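You operate a simulated robot arm through the tools that you are given. There is no shell and no other tool. Be economical: measure what you need, move in short steps, check, and stop when the job is done.

You are at the controls of a simulated two-armed robot. One attempt, no reset.

Task
Take the grey tray on the top of the check bench and put it away in the top well of tool chest one. Take the green sheet pack and put it on the second board from the bottom of the grey shelf. Put the blue bottle on the top of the check bench away on the top board of the grey shelf. The order is free. Set down upright: blue bottle.
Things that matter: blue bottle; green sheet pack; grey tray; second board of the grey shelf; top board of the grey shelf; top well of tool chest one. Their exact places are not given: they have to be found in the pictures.

Only the result counts: the job must be done as asked and must still hold three seconds after the hand-in. Knocking over, shifting, dropping, spilling or breaking anything else fails it. Flat cloth is picked up by pressing the open fingertips on it (5 to 10 N) and closing them slowly along it; thin cloth reads only 2 to 8 mm in the jaws.

Robot
Two 6-joint arms with two-finger parallel grippers on one trunk, on a base that drives. Base frame: it is fixed to the floor where the robot stands at the start and does not move with it; the origin is under the middle of the robot, x ahead of it, y to its left, z up. Units: mm, rad, N and s.
The left shoulder is at the start at [60, 187, 1222], the right one opposite. With the tool pointing down near the work surface each hand reaches from about 220 to 620 mm from the robot's upright axis, wherever it stands, measured 20 degrees to its own side. Places, roughly: second board of the grey shelf [300, 2300, 600]; top board of the grey shelf [300, 2300, 1500]; top well of tool chest one [-3400, -8000, 900]. Payload 1.57 kg a hand.
Tool frame (each hand has its own): the origin (TCP) lies between the finger pads and is the grasp point; the fingertips stand 30 mm ahead of it; z points along the fingers, y is the line along which they close. Largest opening 110 mm; finger width 24, thickness 12; the body of the gripper, 48 by 112 mm, starts 78 mm behind the TCP.
Orientation is told as [roll, pitch, yaw] about the base's x, y, z axes, in that order, counted from this pose: with the fingers straight down and closing along the base's y, the tool's x points along the base's -x, its y along +y and its z along -z.

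Tools
- The arms move only by the tool apply_moves. It takes "left_moves", "right_moves" or both (then of equal length, played together; a hand with none holds still); each is one flat list of numbers, 6 for each row, row after row: the shift along the tool's x, y, z in mm, then the turn, a rotation vector about the tool's x, y, z in degrees. In form: [x, y, z, wx, wy, wz, x, y, z, wx, wy, wz, ...]. A call has 1 to 8 rows; each row shifts and turns the commanded pose from where the row before left it, along the tool's axes as they then stand. "left_claw" and "right_claw" are, for a hand that has rows, the gripper command, from -1 (shut) to 1 (fully open), values between in proportion, set as the call begins (left out, the last holds). A row lasts 0.2 s, in which the tool goes at most 50 mm and 0.15 rad; a call with a longer step from one row to the next is refused whole, and so is a gripper value outside its range. Where a pose cannot be reached the arm comes as near as it can. A force on the tool above 40 N (or 10 N above the force at the start of the call, whichever is more), or a blocked arm, ends the call early, and 0.2 s more pass. The fingers move at their own pace (about 153 mm/s each) and stop on an object; they squeeze with about 32 N. The grip force told is the motor's: it shows also when the fingers shut on nothing. Time passes only in rows, and 0.2 s behind the last, so rows that do not move let the fingers close. The reply holds the time, the measured pose of the TCP, the force on the tool along the base axes, the opening and the grip force, in the units named above and with some noise, with the torque about the TCP (base axes, N m) and any sound that the robot's microphone picked up.
- Cameras (640 x 400 px; columns grow to the right, rows downward): "scene" is now at [11.2, -9.7, 1757.5]; the picture's right is [-0.12, -0.99, 0.00], its down [-0.82, 0.10, -0.57] and it looks along [0.56, -0.07, -0.82] (base axes); focal length 291 px, centre (320, 200). "left" rides on the left gripper at [70, -16, -141] in its tool frame; the picture's right is [0.23, 0.97, 0.00], its down [-0.86, 0.20, -0.48] and it looks along [-0.47, 0.11, 0.88] (tool axes); focal length 222 px, centre (320, 200). "right" rides on the right gripper at [70, 16, -141] in its tool frame; the picture's right is [-0.23, 0.97, 0.00], its down [-0.86, -0.20, -0.48] and it looks along [-0.47, -0.11, 0.88] (tool axes); focal length 222 px, centre (320, 200).
- capture(camera): a new picture of that camera. The clock stands still meanwhile.
- slide_trunk(by): slides the trunk up (or, below 0, down) by that many mm; the arms and the scene camera ride with it, the base frame stays. It gives what a move gives, with no picture.
- roll_base(legs): drives the robot by 1 to 6 legs, each [ahead, left, turn to the left] in mm, mm and rad, along the robot's own axes; the way and the turn of a leg run together, so that a leg with both is an arc; at most 1500 mm and 3.142 rad a leg. The arms and the cameras ride along, it lands a little off, and it stops where it bumps. It gives what a move gives.
- turn_head(pan, tilt): turns the head with the scene camera to pan (to the left, within 1.501 rad either way) and tilt (down, from -0.506 to 1.204), counted from straight ahead of the robot. It gives what a move gives.
- locate(camera, pixels): for up to 12 pixels [column, row] of the newest picture of that camera ("zoom" is the newest enlarged one), the place [x, y, z] in the base frame of the surface seen there, good to about 2 mm. The clock stands still meanwhile.
- enlarge(camera, box): a new picture of the part [left, top, right, bottom] of that camera's present view, enlarged. The clock stands still meanwhile.
- sign_off(): hands the job in; it is judged then, once.

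Go step by step. Measure first, check grasps and placings, and put right what went wrong. The budget is 110 turns and 108 pictures, counting those below and the enlarged ones. Unless the task says otherwise, let go and move clear before handing in.

The tools are called after "Emit:" as a command line: name --argument value ..., lists and objects as JSON in quotes. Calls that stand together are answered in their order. apply_moves: Moves the arms, as the interface text tells. Its arguments: {"type":"object","properties":{"left_moves":{"type":"array"},"left_claw":{"type":"number"},"right_moves":{"type":"array"},"right_claw":{"type":"number"}},"required":[]} The other tools are called the same way: slide_trunk (by) slides the trunk up or down; roll_base (legs) drives the base; turn_head (pan, tilt) turns the head that bears the scene camera; capture (camera) takes a picture; locate (camera, pixels) gives the place of the surface under pixels of a picture; enlarge (camera, box) takes an enlarged picture of a part of a camera's view; sign_off () hands the job in.

At the start:

```text
time_s: 0.0
left_tcp_pos: [406.4, -12.7, 1191.0]
left_tool_rot: [0.001, 0.001, -0.001]
left_force: [0.0, -0.3, -0.2]
left_torque: [0.01, -0.01, 0.01]
left_grip_width: 110.2
left_finger_force: 0.1
right_tcp_pos: [322.8, -437.4, 1147.9]
right_tool_rot: [0.0, -0.001, 0.001]
right_force: [-0.2, 0.4, 0.3]
right_torque: [-0.01, 0.03, 0.01]
right_grip_width: 110.1
right_finger_force: 0.1
trunk travel left (down, up): [-850.0, 140.0]
robot x, y, heading: [-1.3, 1.6, 0.001]
head pan, tilt: [-0.124, 0.969]
```

scene: 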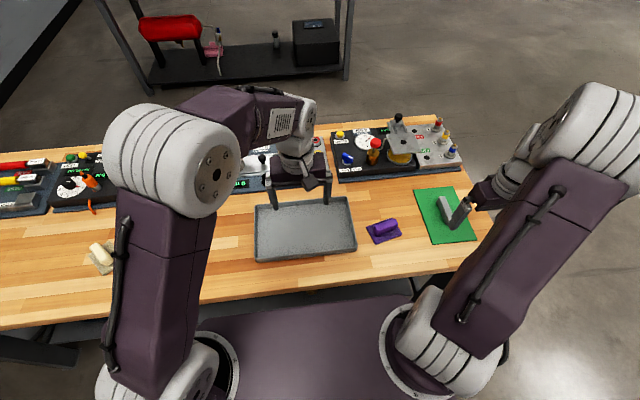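
right: 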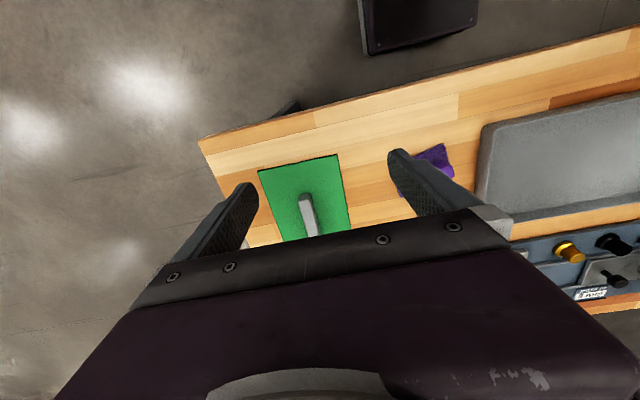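
left: 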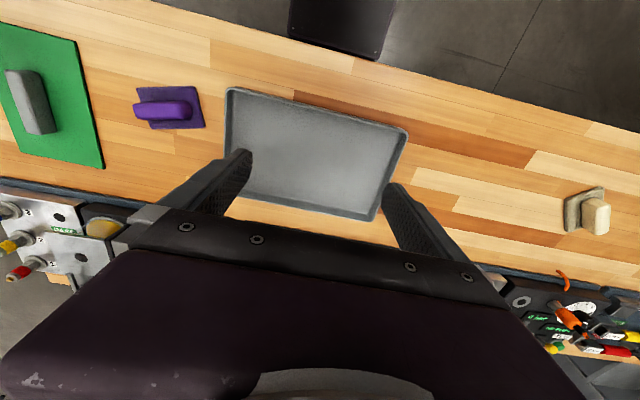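

The tray is at about scene (305,230), and the green pack with its grey grip block is at (445,215). I don't see a blue bottle yet, so I'll look to both sides.

Emit:
locate --camera "scene" --pixels '[[255, 206], [348, 198], [256, 259], [355, 250], [305, 230], [446, 210], [416, 190], [465, 188], [476, 240], [431, 243], [300, 290], [480, 290]]'

Emit:
turn_head --pan 0.9 --tilt 0.6

Emit:
capture --camera "scene"

Emit:
turn_head --pan -0.9 --tilt 0.6

Emit:
capture --camera "scene"

```text
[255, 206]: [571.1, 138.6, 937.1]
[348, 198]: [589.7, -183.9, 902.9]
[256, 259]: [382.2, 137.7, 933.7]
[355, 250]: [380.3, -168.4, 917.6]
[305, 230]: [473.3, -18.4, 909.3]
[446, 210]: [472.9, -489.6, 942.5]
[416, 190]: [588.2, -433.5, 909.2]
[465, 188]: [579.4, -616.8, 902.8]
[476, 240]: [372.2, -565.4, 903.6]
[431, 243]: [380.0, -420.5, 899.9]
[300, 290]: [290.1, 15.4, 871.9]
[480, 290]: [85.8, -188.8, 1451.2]
```

```text
time_s: 1.3
left_tcp_pos: [406.9, -12.9, 1190.7]
left_tool_rot: [0.0, -0.002, 0.0]
left_force: [0.0, -0.6, 0.7]
left_torque: [-0.01, -0.02, 0.05]
left_grip_width: 109.8
left_finger_force: 0.2
right_tcp_pos: [323.3, -438.4, 1148.2]
right_tool_rot: [0.0, 0.0, 0.001]
right_force: [-0.5, 0.7, 0.6]
right_torque: [0.02, -0.01, -0.02]
right_grip_width: 110.1
right_finger_force: 0.1
trunk travel left (down, up): [-850.0, 140.0]
robot x, y, heading: [1.8, 3.9, -0.0]
head pan, tilt: [0.901, 0.6]
```

```text
104 pictures are left
```

scene: 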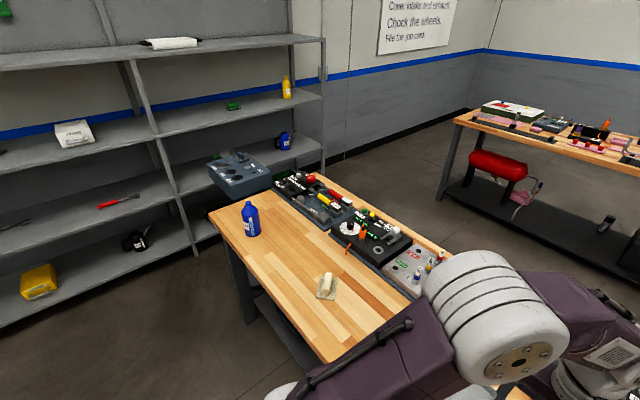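

```text
time_s: 3.1
left_tcp_pos: [405.4, -12.9, 1190.6]
left_tool_rot: [0.0, 0.0, 0.001]
left_force: [0.3, -0.5, -0.2]
left_torque: [0.02, -0.02, -0.01]
left_grip_width: 109.9
left_finger_force: 0.1
right_tcp_pos: [321.8, -437.2, 1149.2]
right_tool_rot: [0.001, 0.001, 0.001]
right_force: [-0.1, -0.2, 0.3]
right_torque: [0.03, 0.01, 0.02]
right_grip_width: 110.0
right_finger_force: 0.1
trunk travel left (down, up): [-850.0, 140.0]
robot x, y, heading: [2.0, -0.6, -0.0]
head pan, tilt: [-0.901, 0.6]
```

```text
103 pictures are left
```

scene: 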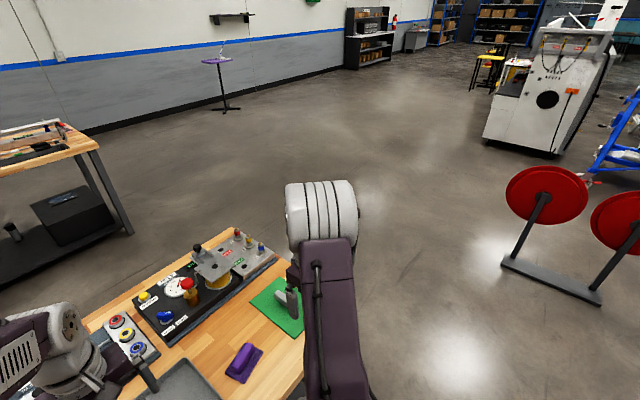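

The blue bottle is on the bench at left view (251,217). I'll enlarge the green item to check what it is.

Emit:
enlarge --camera "scene" --box '[200, 240, 340, 390]'

Emit:
turn_head --pan 1.35 --tilt 0.35

Emit:
capture --camera "scene"

Emit:
enlarge --camera "scene" --box '[200, 50, 640, 325]'

```text
2.67 times, centred on (270, 315) of scene
```

zoom: 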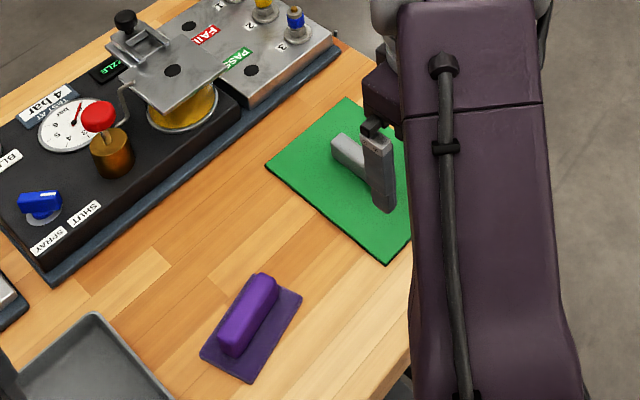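

```text
time_s: 5.2
left_tcp_pos: [405.8, -11.7, 1190.7]
left_tool_rot: [0.0, 0.0, 0.001]
left_force: [1.2, -0.2, 0.5]
left_torque: [-0.01, -0.03, 0.01]
left_grip_width: 110.1
left_finger_force: 0.1
right_tcp_pos: [322.5, -437.3, 1147.4]
right_tool_rot: [0.0, -0.001, 0.0]
right_force: [-0.7, -0.2, -0.1]
right_torque: [0.0, 0.0, 0.03]
right_grip_width: 110.0
right_finger_force: 0.1
trunk travel left (down, up): [-850.0, 140.0]
robot x, y, heading: [-0.2, -3.0, -0.001]
head pan, tilt: [1.349, 0.351]
```

```text
101 pictures are left
```

scene: 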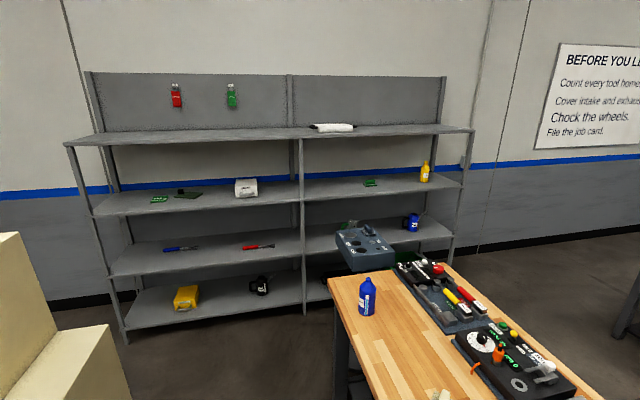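

```text
1.45 times, centred on (420, 188) of scene
```

zoom: 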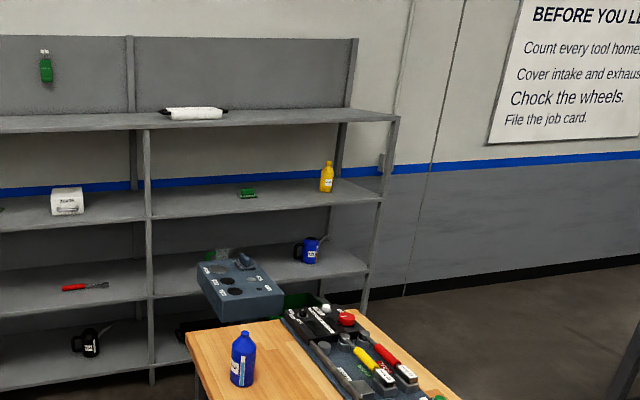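

The shelf has four boards, and there are green things on the third. I'll enlarge those and locate the boards.

Emit:
enlarge --camera "scene" --box '[130, 165, 280, 259]'

Emit:
enlarge --camera "scene" --box '[310, 150, 470, 250]'

Emit:
locate --camera "scene" --pixels '[[200, 134], [400, 128], [430, 124], [200, 138], [160, 199], [370, 182], [215, 255], [215, 265], [200, 248], [335, 245], [367, 300], [240, 300]]'

```text
4.26 times, centred on (205, 212) of scene
```

zoom: 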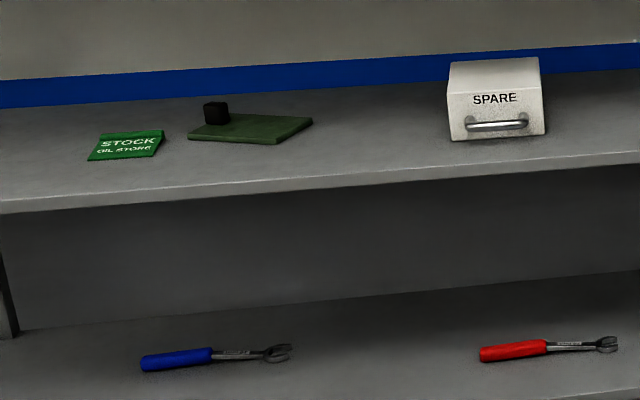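

```text
4.00 times, centred on (390, 200) of scene
```

zoom: 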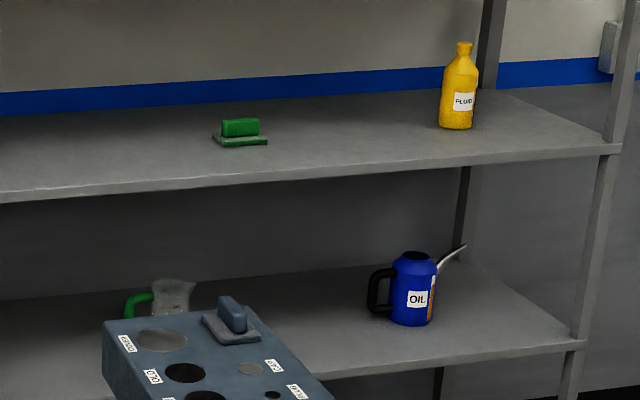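

```text
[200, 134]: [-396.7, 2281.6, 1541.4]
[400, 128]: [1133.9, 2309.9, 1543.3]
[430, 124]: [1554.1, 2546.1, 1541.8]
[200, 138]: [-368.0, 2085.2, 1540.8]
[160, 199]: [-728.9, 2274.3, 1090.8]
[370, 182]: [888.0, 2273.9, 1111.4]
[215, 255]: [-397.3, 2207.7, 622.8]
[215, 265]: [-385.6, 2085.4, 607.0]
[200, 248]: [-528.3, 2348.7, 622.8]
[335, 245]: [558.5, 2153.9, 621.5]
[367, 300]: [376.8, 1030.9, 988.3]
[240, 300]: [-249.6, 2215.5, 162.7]
```

The boards read z≈162, 622, 1075 and 1541. Several green things look alike, so I'll check the candidates and the rest of the room before I choose.

Emit:
enlarge --camera "right" --box '[230, 130, 470, 280]'

Emit:
turn_head --pan 0.2 --tilt 0.3

Emit:
capture --camera "scene"

Emit:
turn_head --pan -1.5 --tilt 0.3

Emit:
capture --camera "scene"

```text
2.67 times, centred on (350, 205) of right
```

zoom: 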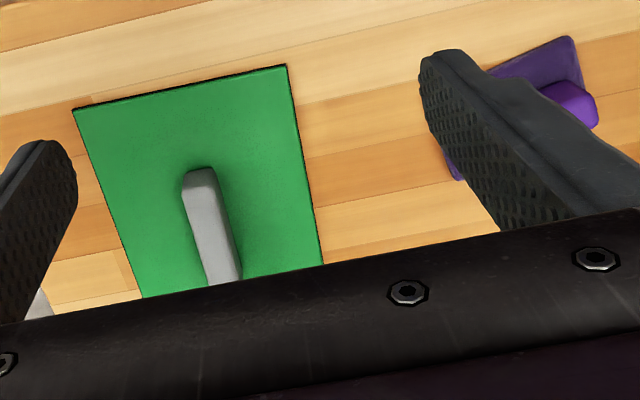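

```text
time_s: 6.5
left_tcp_pos: [406.0, -12.3, 1190.9]
left_tool_rot: [0.001, 0.001, 0.001]
left_force: [0.8, -0.5, -0.4]
left_torque: [0.0, -0.02, -0.04]
left_grip_width: 110.0
left_finger_force: 0.2
right_tcp_pos: [322.9, -437.0, 1148.3]
right_tool_rot: [-0.001, 0.0, 0.0]
right_force: [0.3, 0.4, 0.2]
right_torque: [0.0, 0.0, 0.01]
right_grip_width: 110.2
right_finger_force: 0.0
trunk travel left (down, up): [-850.0, 140.0]
robot x, y, heading: [1.8, -3.5, 0.001]
head pan, tilt: [0.201, 0.3]
```

```text
96 pictures are left
```

scene: 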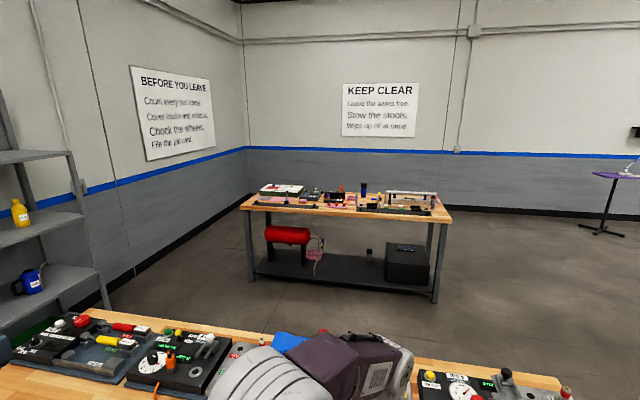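

```text
time_s: 8.3
left_tcp_pos: [404.8, -12.8, 1192.0]
left_tool_rot: [0.0, 0.0, 0.0]
left_force: [-0.4, -0.5, -0.6]
left_torque: [0.0, 0.01, 0.02]
left_grip_width: 109.6
left_finger_force: 0.0
right_tcp_pos: [321.4, -436.6, 1148.0]
right_tool_rot: [0.0, 0.0, 0.001]
right_force: [0.1, -0.2, -0.1]
right_torque: [-0.03, 0.03, 0.01]
right_grip_width: 109.9
right_finger_force: 0.2
trunk travel left (down, up): [-850.0, 140.0]
robot x, y, heading: [-4.3, -1.0, -0.001]
head pan, tilt: [-1.499, 0.3]
```

```text
95 pictures are left
```

scene: 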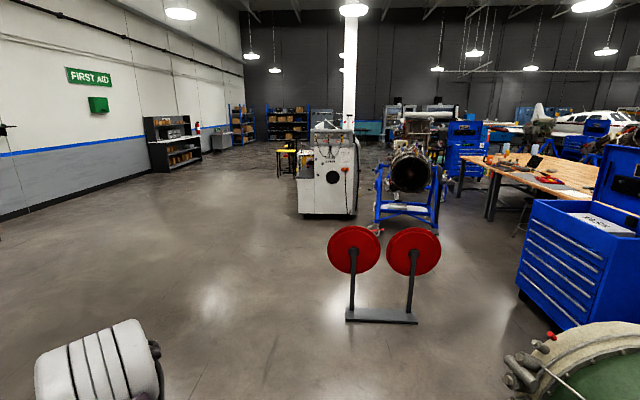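

The bench's bright-green sheet with a grey block at (445,215) is the likely pack, but the shelf's dark-green slab is similar. I'll drive left along the bench toward the bottle and inspect the shelf more closely before grasping anything.

Emit:
roll_base --legs '[[0, 780, 0]]'

Emit:
turn_head --pan 1.5 --tilt 0.35

Emit:
capture --camera "scene"

```text
time_s: 12.5
left_tcp_pos: [396.6, 773.8, 1191.8]
left_tool_rot: [0.001, 0.002, 0.025]
left_force: [0.1, -0.7, -0.4]
left_torque: [0.0, -0.03, -0.02]
left_grip_width: 109.8
left_finger_force: 0.0
right_tcp_pos: [323.4, 346.9, 1147.9]
right_tool_rot: [-0.002, 0.0, 0.026]
right_force: [0.7, -0.6, -0.4]
right_torque: [0.03, 0.0, 0.01]
right_grip_width: 110.2
right_finger_force: 0.0
trunk travel left (down, up): [-850.0, 140.0]
robot x, y, heading: [-10.9, 776.6, 0.029]
head pan, tilt: [-1.499, 0.3]
```

```text
time_s: 15.1
left_tcp_pos: [395.9, 774.3, 1191.6]
left_tool_rot: [0.0, 0.0, 0.025]
left_force: [-0.1, -0.2, 0.5]
left_torque: [0.01, -0.02, 0.01]
left_grip_width: 109.9
left_finger_force: 0.1
right_tcp_pos: [323.8, 347.5, 1148.7]
right_tool_rot: [-0.002, 0.001, 0.027]
right_force: [0.2, -0.5, 0.1]
right_torque: [0.01, 0.01, 0.0]
right_grip_width: 110.3
right_finger_force: 0.1
trunk travel left (down, up): [-850.0, 140.0]
robot x, y, heading: [-8.6, 773.8, 0.027]
head pan, tilt: [1.499, 0.351]
```

```text
94 pictures are left
```

scene: 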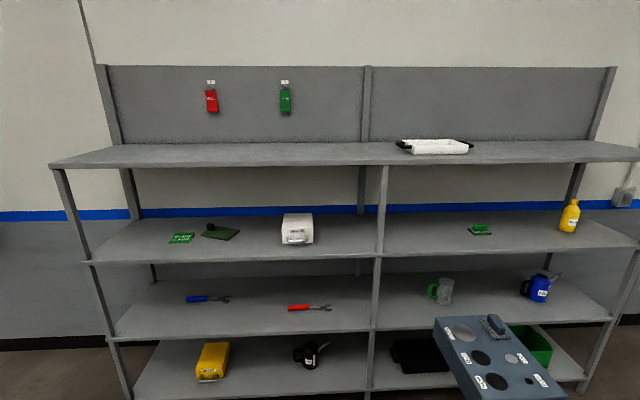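

Emit:
enlarge --camera "scene" --box '[155, 200, 275, 275]'

Emit:
locate --camera "scene" --pixels '[[208, 227], [203, 236], [223, 239], [238, 231], [220, 233], [472, 229], [490, 235], [130, 154], [330, 154], [345, 250], [250, 292], [250, 320]]'

Emit:
turn_head --pan 0.6 --tilt 0.9

Emit:
capture --camera "scene"

```text
5.33 times, centred on (215, 238) of scene
```

zoom: 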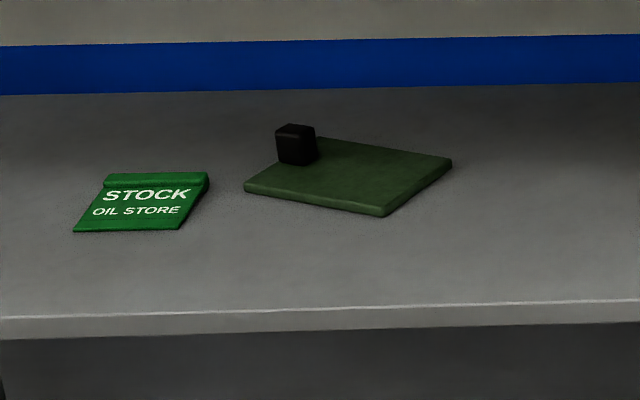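

```text
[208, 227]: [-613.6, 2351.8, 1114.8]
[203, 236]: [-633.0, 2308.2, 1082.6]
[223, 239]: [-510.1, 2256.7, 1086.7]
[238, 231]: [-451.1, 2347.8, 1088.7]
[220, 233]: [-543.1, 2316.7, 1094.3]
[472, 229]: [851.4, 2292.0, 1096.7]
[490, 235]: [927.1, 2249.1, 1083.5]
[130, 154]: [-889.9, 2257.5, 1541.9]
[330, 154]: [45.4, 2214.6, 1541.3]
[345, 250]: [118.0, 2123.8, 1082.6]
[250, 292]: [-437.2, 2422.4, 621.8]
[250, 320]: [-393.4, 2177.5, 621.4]
```

```text
time_s: 16.3
left_tcp_pos: [396.5, 774.0, 1191.2]
left_tool_rot: [0.0, 0.002, 0.027]
left_force: [0.0, -0.3, -0.3]
left_torque: [-0.02, 0.02, -0.03]
left_grip_width: 110.0
left_finger_force: 0.0
right_tcp_pos: [324.7, 346.8, 1148.4]
right_tool_rot: [0.0, -0.001, 0.025]
right_force: [0.5, 0.5, 0.1]
right_torque: [0.02, 0.0, -0.01]
right_grip_width: 109.9
right_finger_force: 0.1
trunk travel left (down, up): [-850.0, 140.0]
robot x, y, heading: [-12.9, 778.1, 0.027]
head pan, tilt: [0.6, 0.901]
```

```text
92 pictures are left
```

scene: 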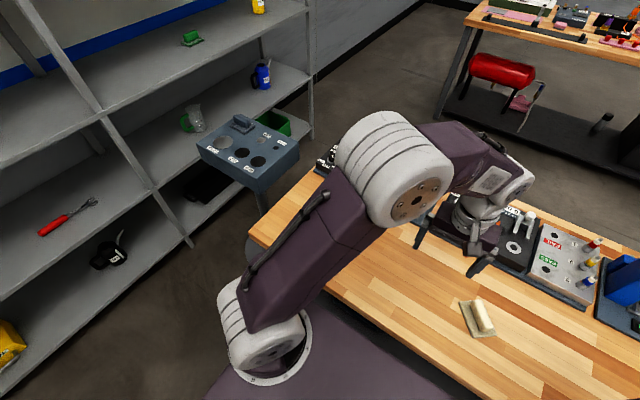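

There's a family of small block-on-plate items: purple, beige, the shelf's green one and the slate one on the stand. I need to look closely at these.

Emit:
enlarge --camera "scene" --box '[440, 280, 520, 350]'

Emit:
enlarge --camera "scene" --box '[160, 20, 310, 180]'

Emit:
turn_head --pan -0.75 --tilt 0.8

Emit:
capture --camera "scene"

```text
5.71 times, centred on (480, 315) of scene
```

zoom: 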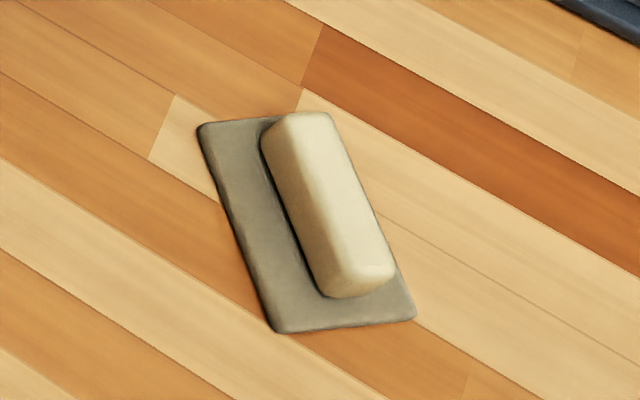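

```text
2.50 times, centred on (235, 100) of scene
```

zoom: 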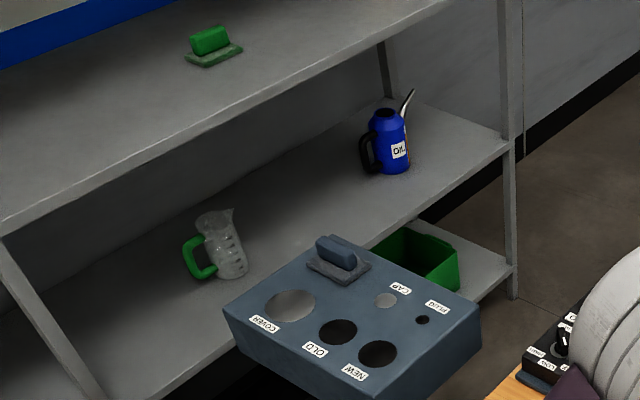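

```text
time_s: 17.8
left_tcp_pos: [396.9, 773.2, 1190.7]
left_tool_rot: [0.001, 0.001, 0.027]
left_force: [0.8, 0.0, -0.6]
left_torque: [0.03, -0.03, -0.02]
left_grip_width: 110.1
left_finger_force: 0.1
right_tcp_pos: [323.7, 346.7, 1148.2]
right_tool_rot: [0.001, 0.0, 0.025]
right_force: [0.9, -0.1, 0.4]
right_torque: [0.04, 0.01, -0.02]
right_grip_width: 110.1
right_finger_force: 0.1
trunk travel left (down, up): [-850.0, 140.0]
robot x, y, heading: [-8.7, 775.9, 0.025]
head pan, tilt: [-0.75, 0.799]
```

```text
89 pictures are left
```

scene: 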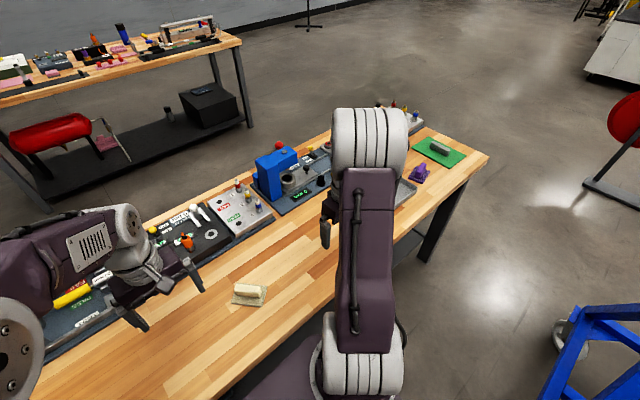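

The small block-on-plate items look like folded rags, so I'll take the big bright-green sheet on the bench as the pack. Before backing off to grasp the bottle, I'll check the floor to my left and behind me.

Emit:
turn_head --pan 1.5 --tilt 0.95

Emit:
capture --camera "scene"

Emit:
turn_head --pan 0.95 --tilt 0.9

Emit:
capture --camera "scene"

Emit:
capture --camera "left"

```text
time_s: 19.9
left_tcp_pos: [395.7, 773.8, 1192.1]
left_tool_rot: [-0.001, 0.001, 0.025]
left_force: [-0.2, 1.1, -0.4]
left_torque: [-0.01, 0.02, 0.03]
left_grip_width: 110.1
left_finger_force: 0.0
right_tcp_pos: [323.1, 348.4, 1148.0]
right_tool_rot: [-0.001, 0.0, 0.025]
right_force: [0.0, 0.3, 0.3]
right_torque: [0.02, 0.01, 0.01]
right_grip_width: 110.0
right_finger_force: 0.1
trunk travel left (down, up): [-850.0, 140.0]
robot x, y, heading: [-4.3, 775.5, 0.022]
head pan, tilt: [1.499, 0.949]
```

```text
88 pictures are left
```

scene: 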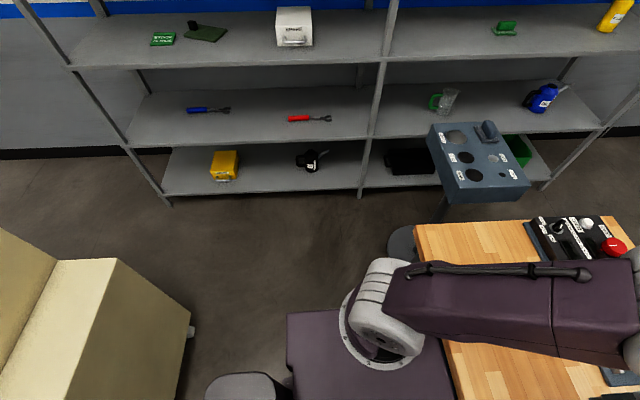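

```text
time_s: 20.8
left_tcp_pos: [396.2, 773.6, 1190.4]
left_tool_rot: [-0.001, 0.0, 0.026]
left_force: [-0.2, -0.6, 0.5]
left_torque: [0.0, -0.02, 0.03]
left_grip_width: 109.9
left_finger_force: 0.2
right_tcp_pos: [324.0, 347.3, 1147.7]
right_tool_rot: [0.001, 0.001, 0.027]
right_force: [0.2, -0.4, 0.7]
right_torque: [0.0, 0.03, -0.02]
right_grip_width: 109.8
right_finger_force: 0.0
trunk travel left (down, up): [-850.0, 140.0]
robot x, y, heading: [-11.5, 777.0, 0.029]
head pan, tilt: [0.949, 0.901]
```

```text
87 pictures are left
```

scene: 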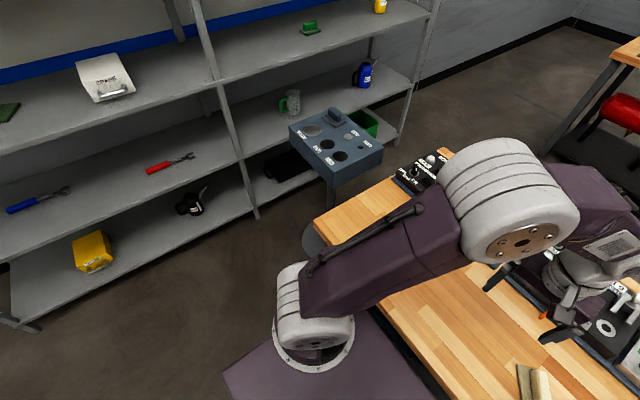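

```text
86 pictures are left
```

left: 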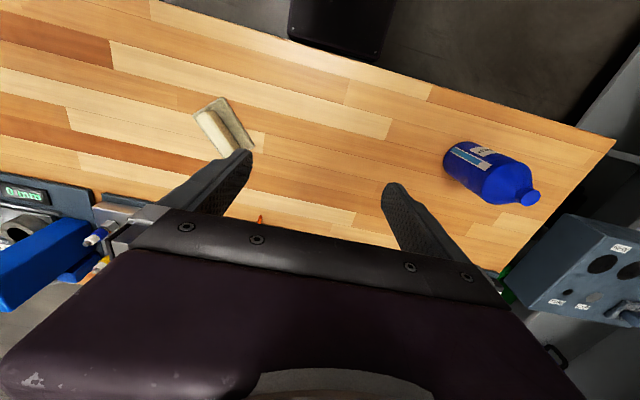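

Emit:
locate --camera "left" --pixels '[[531, 198], [498, 180], [520, 160], [474, 195], [452, 158], [447, 172], [470, 143], [570, 225], [612, 145], [500, 270]]'

Emit:
locate --camera "scene" --pixels '[[310, 130], [381, 158], [330, 215], [312, 240], [50, 270], [245, 205]]'

Emit:
turn_head --pan 1.5 --tilt 0.9

Emit:
capture --camera "scene"

Emit:
locate --camera "scene" --pixels '[[110, 250], [185, 320], [130, 350], [165, 390], [240, 395], [310, 360]]'

```text
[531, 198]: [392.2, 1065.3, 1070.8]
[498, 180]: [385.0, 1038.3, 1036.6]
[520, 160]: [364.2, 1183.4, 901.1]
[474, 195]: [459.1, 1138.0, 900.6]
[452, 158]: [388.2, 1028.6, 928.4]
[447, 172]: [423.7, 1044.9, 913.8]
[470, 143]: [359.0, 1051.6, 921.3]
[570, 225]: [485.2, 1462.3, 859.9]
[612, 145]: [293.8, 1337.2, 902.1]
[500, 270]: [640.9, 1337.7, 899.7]
```

```text
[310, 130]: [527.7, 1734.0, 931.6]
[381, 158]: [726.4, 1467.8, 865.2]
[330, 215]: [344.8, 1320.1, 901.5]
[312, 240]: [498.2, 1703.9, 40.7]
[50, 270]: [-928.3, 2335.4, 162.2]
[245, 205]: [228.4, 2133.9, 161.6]
```

```text
time_s: 21.8
left_tcp_pos: [396.2, 774.8, 1190.7]
left_tool_rot: [0.001, -0.002, 0.025]
left_force: [-1.0, 0.2, 0.2]
left_torque: [0.0, 0.0, 0.02]
left_grip_width: 110.1
left_finger_force: 0.0
right_tcp_pos: [323.3, 347.4, 1147.3]
right_tool_rot: [0.0, -0.001, 0.025]
right_force: [-0.6, 0.5, -1.1]
right_torque: [0.02, -0.05, -0.03]
right_grip_width: 109.9
right_finger_force: 0.0
trunk travel left (down, up): [-850.0, 140.0]
robot x, y, heading: [-10.0, 776.8, 0.028]
head pan, tilt: [1.499, 0.901]
```

```text
85 pictures are left
```

scene: 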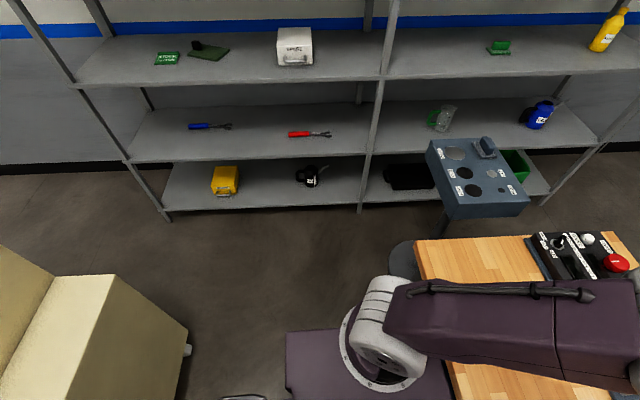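

```text
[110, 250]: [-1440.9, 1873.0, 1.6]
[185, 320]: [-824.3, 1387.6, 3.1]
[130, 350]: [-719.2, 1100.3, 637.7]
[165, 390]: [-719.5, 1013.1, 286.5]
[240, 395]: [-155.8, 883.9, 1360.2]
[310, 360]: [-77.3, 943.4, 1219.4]
```

The bottle's axis is at about (391,1064), with a radius of about 35 and its top at z≈1073. The beige box starts at x≈-719, so I can back up 170 and shift left 130 to set up a tilted side grip.

Emit:
roll_base --legs '[[-170, 130, -0.027]]'

Emit:
apply_moves --left_moves '[0, 0, 0, 0, -8.2, 0, 0, 0, 0, 0, -8.2, 0, 0, 0, 0, 0, -8.2, 0, 0, 0, 0, 0, -8.2, 0, 0, 0, 0, 0, -8.2, 0, 0, 0, 0, 0, -8.2, 0, 0, 0, 0, 0, -8.2, 0, 0, 0, 0, 0, -5.6, 0]' --left_claw 1

```text
time_s: 23.4
left_tcp_pos: [227.3, 886.2, 1190.0]
left_tool_rot: [0.002, 0.002, -0.003]
left_force: [0.1, 0.5, 0.1]
left_torque: [0.0, 0.02, -0.03]
left_grip_width: 110.1
left_finger_force: 0.1
right_tcp_pos: [142.3, 459.8, 1146.1]
right_tool_rot: [0.002, 0.0, -0.004]
right_force: [1.1, -0.2, -0.9]
right_torque: [0.05, 0.0, 0.01]
right_grip_width: 109.8
right_finger_force: 0.2
trunk travel left (down, up): [-850.0, 140.0]
robot x, y, heading: [-182.2, 901.5, -0.002]
head pan, tilt: [1.499, 0.901]
```

```text
time_s: 25.2
left_tcp_pos: [226.3, 884.0, 1193.0]
left_tool_rot: [0.013, -1.099, -0.011]
left_force: [0.0, -0.7, -0.5]
left_torque: [0.02, -0.01, 0.01]
left_grip_width: 109.9
left_finger_force: 0.0
left hand out of reach, approached as far as the arm can: row 8
right_tcp_pos: [140.6, 461.1, 1148.2]
right_tool_rot: [0.001, -0.002, -0.004]
right_force: [0.1, 0.3, 0.3]
right_torque: [0.02, 0.0, 0.0]
right_grip_width: 110.0
right_finger_force: 0.0
trunk travel left (down, up): [-850.0, 140.0]
robot x, y, heading: [-178.5, 898.6, -0.004]
head pan, tilt: [1.499, 0.901]
```

The tool is tilted 63° toward horizontal. I'll move to a standoff 120 mm in front of the bottle.

Emit:
apply_moves --left_moves '[29, 30, 23.2, 0, 0, 0, 29, 30, 23.2, 0, 0, 0, 29, 30, 23.2, 0, 0, 0, 29, 30, 23.2, 0, 0, 0, 29, 30, 23.2, 0, 0, 0, 29, 30, 23.2, 0, 0, 0]'

Emit:
capture --camera "left"

```text
time_s: 26.6
left_tcp_pos: [370.5, 940.9, 1133.7]
left_tool_rot: [0.044, -1.089, -0.037]
left_force: [0.9, 0.2, -0.6]
left_torque: [0.0, 0.01, -0.05]
left_grip_width: 109.9
left_finger_force: 0.0
left hand out of reach, approached as far as the arm can: row 1, 2, 3, 4, 5, 6
right_tcp_pos: [139.6, 462.1, 1148.1]
right_tool_rot: [-0.001, 0.001, -0.002]
right_force: [0.8, 0.5, -0.2]
right_torque: [-0.02, 0.0, -0.03]
right_grip_width: 110.0
right_finger_force: 0.1
trunk travel left (down, up): [-850.0, 140.0]
robot x, y, heading: [-179.5, 902.0, 0.005]
head pan, tilt: [1.499, 0.901]
```

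```text
84 pictures are left
```

left: 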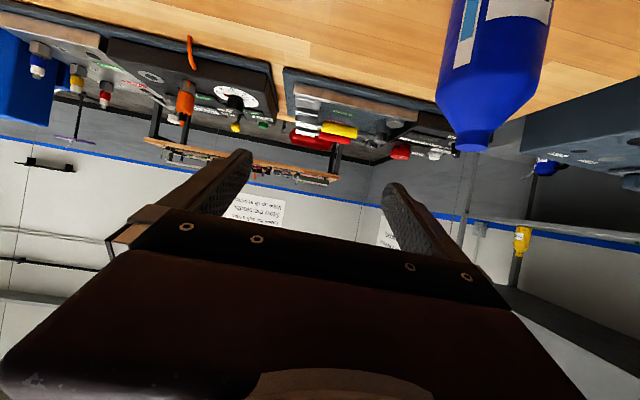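

That pose is out of reach from a high shoulder because the wrist can't bend that far up. I'll back the hand out and lower the trunk, so the shoulder sits near the bottle's height.

Emit:
apply_moves --left_moves '[-29, -30, -23.2, 0, 0, 0, -29, -30, -23.2, 0, 0, 0, -29, -30, -23.2, 0, 0, 0, -29, -30, -23.2, 0, 0, 0, -29, -30, -23.2, 0, 0, 0, -29, -30, -23.2, 0, 0, 0]'

Emit:
slide_trunk --by -200

```text
time_s: 28.1
left_tcp_pos: [321.5, 756.1, 1353.3]
left_tool_rot: [0.0, -1.098, -0.003]
left_force: [0.2, -0.4, -0.3]
left_torque: [0.01, 0.01, 0.04]
left_grip_width: 109.8
left_finger_force: 0.1
right_tcp_pos: [139.4, 462.0, 1147.8]
right_tool_rot: [0.001, 0.0, -0.003]
right_force: [0.6, -0.8, -0.4]
right_torque: [0.03, 0.02, 0.02]
right_grip_width: 110.0
right_finger_force: 0.1
trunk travel left (down, up): [-850.0, 140.0]
robot x, y, heading: [-179.4, 902.7, -0.01]
head pan, tilt: [1.499, 0.901]
```

```text
time_s: 30.2
left_tcp_pos: [321.7, 758.0, 1153.8]
left_tool_rot: [0.0, -1.099, -0.004]
left_force: [-0.1, 0.6, 0.1]
left_torque: [-0.03, -0.02, 0.01]
left_grip_width: 110.3
left_finger_force: 0.0
right_tcp_pos: [139.9, 462.5, 948.5]
right_tool_rot: [0.001, 0.0, -0.004]
right_force: [0.0, -0.6, 0.6]
right_torque: [0.01, -0.01, 0.05]
right_grip_width: 110.4
right_finger_force: 0.0
trunk travel left (down, up): [-650.0, 340.0]
robot x, y, heading: [-180.5, 902.3, -0.004]
head pan, tilt: [1.499, 0.901]
```

The command now follows the actual pose. I'll move to the standoff again from here.

Emit:
apply_moves --left_moves '[22.8, 38.3, 4.5, 0, 0, 0, 22.8, 38.3, 4.5, 0, 0, 0, 22.8, 38.3, 4.5, 0, 0, 0, 22.8, 38.3, 4.5, 0, 0, 0, 22.8, 38.3, 4.5, 0, 0, 0, 22.8, 38.3, 4.5, 0, 0, 0, 22.8, 38.3, 4.5, 0, 0, 0, 22.8, 38.3, 4.5, 0, 0, 0]'

Emit:
capture --camera "left"

```text
time_s: 32.0
left_tcp_pos: [300.7, 1016.2, 1032.8]
left_tool_rot: [0.037, -1.092, -0.028]
left_force: [0.2, 0.4, 0.4]
left_torque: [0.0, -0.01, 0.04]
left_grip_width: 110.0
left_finger_force: 0.0
left hand out of reach, approached as far as the arm can: row 6, 7, 8
right_tcp_pos: [141.0, 461.9, 948.8]
right_tool_rot: [0.001, 0.0, -0.002]
right_force: [-0.7, -0.1, 0.5]
right_torque: [-0.03, -0.02, -0.02]
right_grip_width: 110.0
right_finger_force: 0.0
trunk travel left (down, up): [-650.0, 340.0]
robot x, y, heading: [-181.0, 903.3, -0.002]
head pan, tilt: [1.499, 0.901]
```

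```text
83 pictures are left
```

left: 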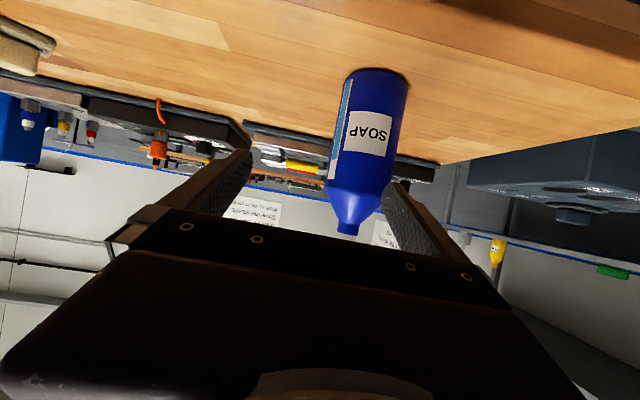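

The hand is in line with the bottle but 58 mm high. I'll lower the trunk by 60 and then shift sideways.

Emit:
slide_trunk --by -60

Emit:
apply_moves --left_moves '[0, 24, 0, 0, 0, 0, 0, 24, 0, 0, 0, 0, 0, 0, 0, 0, 0, 0]'

Emit:
capture --camera "left"

Emit:
locate --camera "left" --pixels '[[320, 75], [320, 100], [320, 120], [320, 150], [290, 110], [345, 110], [320, 180], [320, 210]]'

```text
time_s: 33.0
left_tcp_pos: [301.5, 1016.8, 974.1]
left_tool_rot: [0.037, -1.093, -0.03]
left_force: [-0.4, -0.4, -1.3]
left_torque: [0.0, -0.01, -0.01]
left_grip_width: 110.1
left_finger_force: 0.1
right_tcp_pos: [139.6, 462.5, 888.4]
right_tool_rot: [0.0, 0.0, -0.004]
right_force: [-0.7, 0.9, -0.1]
right_torque: [-0.02, 0.04, 0.04]
right_grip_width: 110.0
right_finger_force: 0.0
trunk travel left (down, up): [-590.0, 400.0]
robot x, y, heading: [-185.6, 898.0, -0.001]
head pan, tilt: [1.499, 0.901]
```

```text
time_s: 33.8
left_tcp_pos: [308.0, 1049.8, 987.4]
left_tool_rot: [0.067, -1.087, -0.051]
left_force: [-0.2, -0.2, 0.2]
left_torque: [-0.01, 0.02, 0.01]
left_grip_width: 109.9
left_finger_force: 0.1
left hand out of reach, approached as far as the arm can: row 1, 2
right_tcp_pos: [141.2, 462.9, 887.6]
right_tool_rot: [0.0, 0.0, -0.003]
right_force: [1.0, -0.7, -0.2]
right_torque: [0.02, 0.0, 0.01]
right_grip_width: 109.8
right_finger_force: 0.1
trunk travel left (down, up): [-590.0, 400.0]
robot x, y, heading: [-181.3, 903.0, -0.006]
head pan, tilt: [1.499, 0.901]
```

```text
82 pictures are left
```

left: 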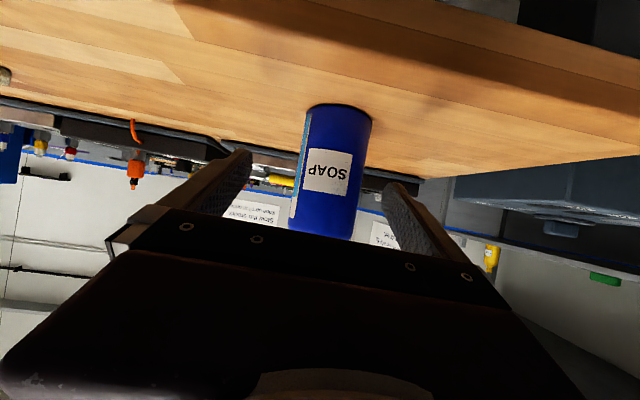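

```text
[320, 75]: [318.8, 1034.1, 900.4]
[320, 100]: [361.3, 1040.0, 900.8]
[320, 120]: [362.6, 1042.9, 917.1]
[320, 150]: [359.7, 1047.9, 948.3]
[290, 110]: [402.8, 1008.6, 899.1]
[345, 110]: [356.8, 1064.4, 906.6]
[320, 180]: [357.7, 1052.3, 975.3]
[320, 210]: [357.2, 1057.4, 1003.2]
```

The bottle's front face is at x≈357, and it sits between the fingers, centred about 12 mm to the left. I'll advance until the axis is at the TCP and then close.

Emit:
apply_moves --left_moves '[-10, 5.5, 26, 0, 0, 0, -10, 5.5, 26, 0, 0, 0, -11.5, 0, 25, 0, 0, 0, 0, 0, 0, 0, 0, 0]'

Emit:
capture --camera "left"

```text
time_s: 34.8
left_tcp_pos: [385.9, 1040.2, 978.8]
left_tool_rot: [0.04, -1.09, -0.03]
left_force: [0.1, 0.8, 0.3]
left_torque: [-0.04, 0.01, -0.01]
left_grip_width: 110.0
left_finger_force: 0.2
left hand out of reach, approached as far as the arm can: row 1, 2
right_tcp_pos: [139.5, 462.2, 886.8]
right_tool_rot: [0.0, 0.002, -0.004]
right_force: [0.2, 0.1, 0.5]
right_torque: [0.02, 0.03, 0.01]
right_grip_width: 110.0
right_finger_force: 0.1
trunk travel left (down, up): [-590.0, 400.0]
robot x, y, heading: [-185.1, 900.0, -0.006]
head pan, tilt: [1.499, 0.901]
```

```text
81 pictures are left
```

left: 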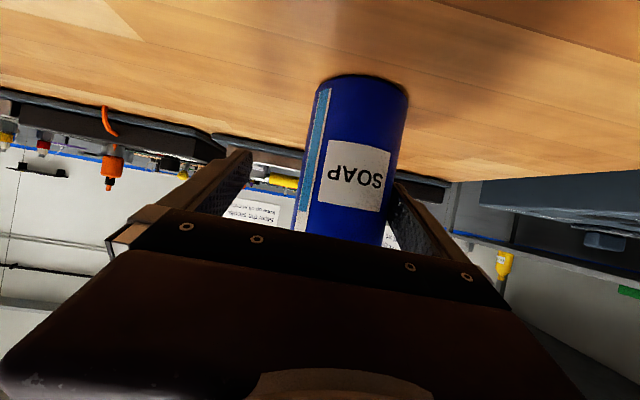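

The bottle sits about 18 mm toward the +y finger, so I'll try shifting the hand left.

Emit:
apply_moves --left_moves '[0, 9, 0, 0, 0, 0, 0, 9, 0, 0, 0, 0, 0, 0, 0, 0, 0, 0]'

Emit:
capture --camera "left"

```text
time_s: 35.6
left_tcp_pos: [386.4, 1039.2, 980.5]
left_tool_rot: [0.04, -1.09, -0.029]
left_force: [0.3, 0.7, 0.5]
left_torque: [0.02, -0.01, 0.01]
left_grip_width: 110.1
left_finger_force: 0.1
left hand out of reach, approached as far as the arm can: row 1, 2
right_tcp_pos: [140.4, 462.3, 888.6]
right_tool_rot: [0.0, 0.001, -0.003]
right_force: [0.3, -0.7, -0.7]
right_torque: [0.0, -0.01, -0.05]
right_grip_width: 109.9
right_finger_force: 0.0
trunk travel left (down, up): [-590.0, 400.0]
robot x, y, heading: [-184.8, 899.4, -0.004]
head pan, tilt: [1.499, 0.901]
```

```text
80 pictures are left
```

left: 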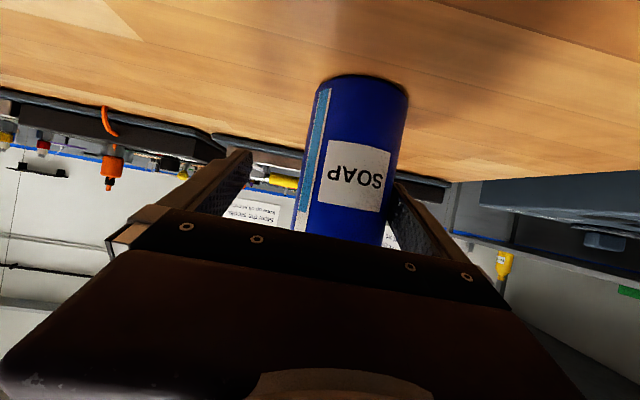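

The arm won't go further left, so I'll nudge the base 17 mm to the left instead.

Emit:
roll_base --legs '[[0, 17, 0]]'

Emit:
capture --camera "left"

```text
time_s: 36.4
left_tcp_pos: [386.1, 1055.0, 979.8]
left_tool_rot: [0.044, -1.091, -0.032]
left_force: [-0.1, -0.4, 0.0]
left_torque: [0.04, 0.01, 0.02]
left_grip_width: 110.1
left_finger_force: 0.0
right_tcp_pos: [141.1, 478.5, 887.0]
right_tool_rot: [0.001, 0.0, -0.003]
right_force: [0.1, -0.9, -0.2]
right_torque: [0.0, 0.01, -0.01]
right_grip_width: 110.1
right_finger_force: 0.1
trunk travel left (down, up): [-590.0, 400.0]
robot x, y, heading: [-179.9, 922.6, 0.001]
head pan, tilt: [1.499, 0.901]
```

```text
79 pictures are left
```

left: 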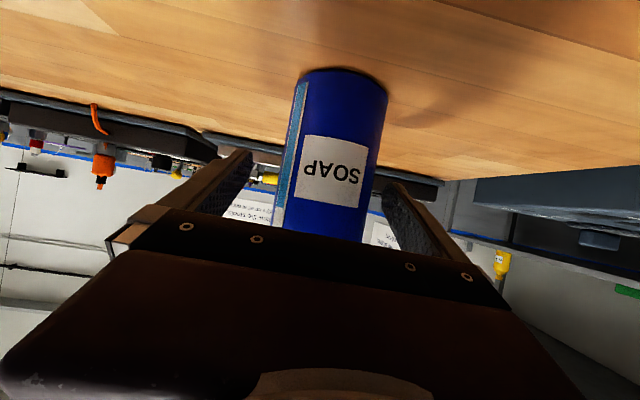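

The bottle is now roughly centred between the fingers, so I'll close on it.

Emit:
apply_moves --left_moves '[0, 0, 0, 0, 0, 0, 0, 0, 0, 0, 0, 0, 0, 0, 0, 0, 0, 0]' --left_claw -1

Emit:
slide_trunk --by 200

Emit:
capture --camera "left"

```text
time_s: 37.2
left_tcp_pos: [386.5, 1056.4, 980.0]
left_tool_rot: [0.039, -1.091, -0.031]
left_force: [0.6, 0.2, -0.1]
left_torque: [0.01, 0.0, -0.02]
left_grip_width: 69.8
left_finger_force: 32.0
right_tcp_pos: [140.6, 479.8, 887.5]
right_tool_rot: [0.0, 0.001, -0.004]
right_force: [-0.4, -0.4, 0.3]
right_torque: [-0.01, -0.02, -0.01]
right_grip_width: 110.0
right_finger_force: 0.0
trunk travel left (down, up): [-590.0, 400.0]
robot x, y, heading: [-178.8, 918.2, -0.005]
head pan, tilt: [1.499, 0.901]
```

```text
time_s: 39.4
left_tcp_pos: [387.2, 1056.3, 1179.4]
left_tool_rot: [0.039, -1.09, -0.028]
left_force: [0.8, -0.2, -0.7]
left_torque: [-0.02, 0.0, 0.03]
left_grip_width: 68.6
left_finger_force: 32.1
right_tcp_pos: [139.9, 478.8, 1087.1]
right_tool_rot: [0.0, -0.001, -0.003]
right_force: [-0.2, 0.0, -0.5]
right_torque: [-0.01, -0.01, 0.01]
right_grip_width: 110.0
right_finger_force: 0.1
trunk travel left (down, up): [-790.0, 200.0]
robot x, y, heading: [-178.7, 921.9, -0.002]
head pan, tilt: [1.499, 0.901]
```

```text
78 pictures are left
```

left: 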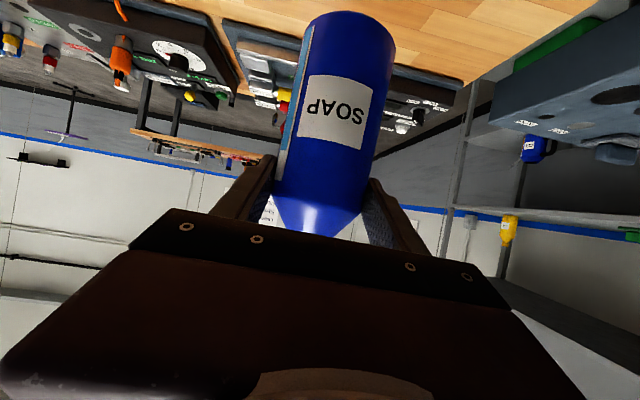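

The bottle is gripped at 68.6 mm wide, with its base about 80 mm below the TCP. I'll raise the trunk fully, drive left past the bench end, and turn to face the shelf.

Emit:
slide_trunk --by 200

Emit:
roll_base --legs '[[0, 460, 0], [0, 0, 1.571]]'

Emit:
turn_head --pan 0.1 --tilt 0.5

Emit:
capture --camera "scene"

```text
time_s: 41.5
left_tcp_pos: [385.8, 1055.1, 1378.3]
left_tool_rot: [0.041, -1.09, -0.029]
left_force: [-0.6, 0.2, 0.1]
left_torque: [-0.03, 0.03, 0.02]
left_grip_width: 68.5
left_finger_force: 32.0
right_tcp_pos: [140.7, 478.3, 1287.5]
right_tool_rot: [-0.001, 0.001, -0.003]
right_force: [0.0, 1.2, -0.4]
right_torque: [0.01, 0.01, -0.03]
right_grip_width: 110.1
right_finger_force: 0.1
trunk travel left (down, up): [-990.0, 0.0]
robot x, y, heading: [-182.3, 915.2, -0.002]
head pan, tilt: [1.499, 0.901]
```

```text
time_s: 48.1
left_tcp_pos: [-327.5, 1940.9, 1379.0]
left_tool_rot: [0.04, -1.092, 1.557]
left_force: [-0.4, -0.5, -1.0]
left_torque: [0.03, -0.02, 0.04]
left_grip_width: 68.5
left_finger_force: 32.5
right_tcp_pos: [252.3, 1705.2, 1287.9]
right_tool_rot: [0.0, 0.0, 1.582]
right_force: [-0.1, -0.5, -0.9]
right_torque: [0.0, -0.01, -0.01]
right_grip_width: 109.7
right_finger_force: 0.1
trunk travel left (down, up): [-990.0, 0.0]
robot x, y, heading: [-183.3, 1379.6, 1.581]
head pan, tilt: [1.499, 0.901]
```

```text
time_s: 49.7
left_tcp_pos: [-328.8, 1942.1, 1379.3]
left_tool_rot: [0.04, -1.09, 1.558]
left_force: [-0.6, 0.3, -1.4]
left_torque: [0.02, 0.03, -0.02]
left_grip_width: 68.3
left_finger_force: 32.0
right_tcp_pos: [251.7, 1704.4, 1288.4]
right_tool_rot: [0.0, 0.0, 1.582]
right_force: [-0.3, -0.2, -0.1]
right_torque: [-0.05, 0.0, 0.01]
right_grip_width: 110.2
right_finger_force: 0.0
trunk travel left (down, up): [-990.0, 0.0]
robot x, y, heading: [-183.3, 1373.7, 1.583]
head pan, tilt: [0.099, 0.499]
```

```text
77 pictures are left
```

scene: 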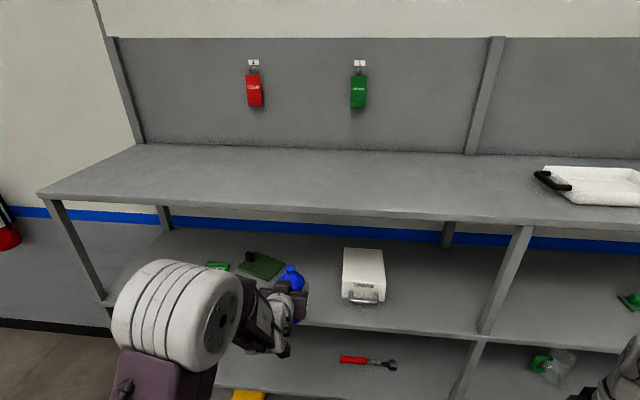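

The top board is clear around x=-400 to 0. I'll raise the hand to bring the bottle above the board.

Emit:
apply_moves --left_moves '[-40.7, 0, -21.2, 0, 0, 0, -40.7, 0, -21.2, 0, 0, 0, -40.7, 0, -21.2, 0, 0, 0, -40.7, 0, -21.2, 0, 0, 0, -40.7, 0, -21.2, 0, 0, 0, -40.7, 0, -21.2, 0, 0, 0, -5, 0, -2.5, 0, 0, 0]'

Emit:
capture --camera "scene"

```text
time_s: 51.3
left_tcp_pos: [-323.0, 1942.1, 1660.7]
left_tool_rot: [0.04, -1.09, 1.557]
left_force: [0.3, 0.4, 0.0]
left_torque: [0.01, -0.01, 0.02]
left_grip_width: 68.7
left_finger_force: 32.0
right_tcp_pos: [253.7, 1705.2, 1288.8]
right_tool_rot: [0.0, 0.0, 1.583]
right_force: [-0.1, -0.3, -0.6]
right_torque: [0.0, 0.06, -0.02]
right_grip_width: 109.7
right_finger_force: 0.0
trunk travel left (down, up): [-990.0, 0.0]
robot x, y, heading: [-184.4, 1376.0, 1.581]
head pan, tilt: [0.099, 0.499]
```

```text
76 pictures are left
```

scene: 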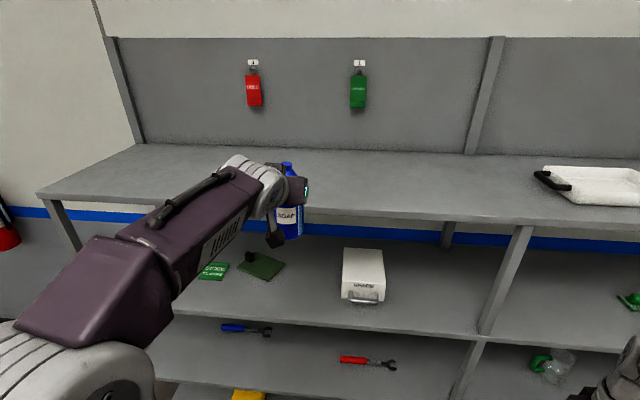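

The bottle's base is about 40 mm above board level. I'll drive ahead 260 mm to bring it over the board.

Emit:
roll_base --legs '[[260, 0, 0]]'

Emit:
capture --camera "left"

Emit:
capture --camera "scene"

```text
time_s: 53.2
left_tcp_pos: [-326.3, 2204.7, 1661.1]
left_tool_rot: [0.04, -1.094, 1.559]
left_force: [-0.1, -0.6, -0.6]
left_torque: [-0.02, 0.02, -0.01]
left_grip_width: 68.4
left_finger_force: 32.1
right_tcp_pos: [249.1, 1968.3, 1289.8]
right_tool_rot: [-0.001, -0.002, 1.583]
right_force: [0.2, 0.3, 0.1]
right_torque: [0.0, -0.01, -0.01]
right_grip_width: 110.0
right_finger_force: 0.1
trunk travel left (down, up): [-990.0, 0.0]
robot x, y, heading: [-182.8, 1647.8, 1.582]
head pan, tilt: [0.099, 0.499]
```

```text
75 pictures are left
```

left: 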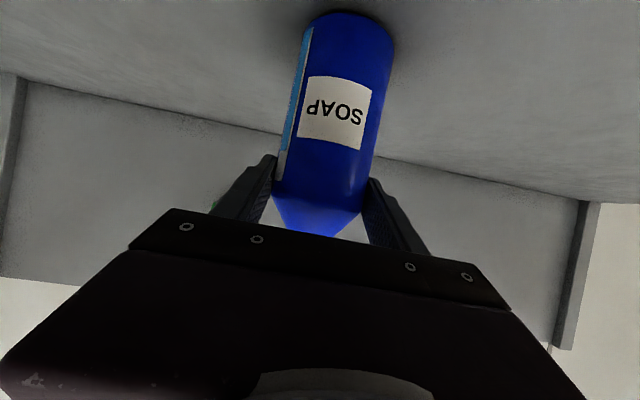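

```text
74 pictures are left
```

scene: 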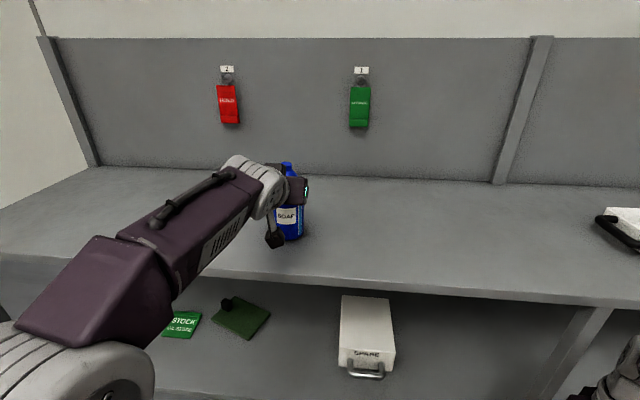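

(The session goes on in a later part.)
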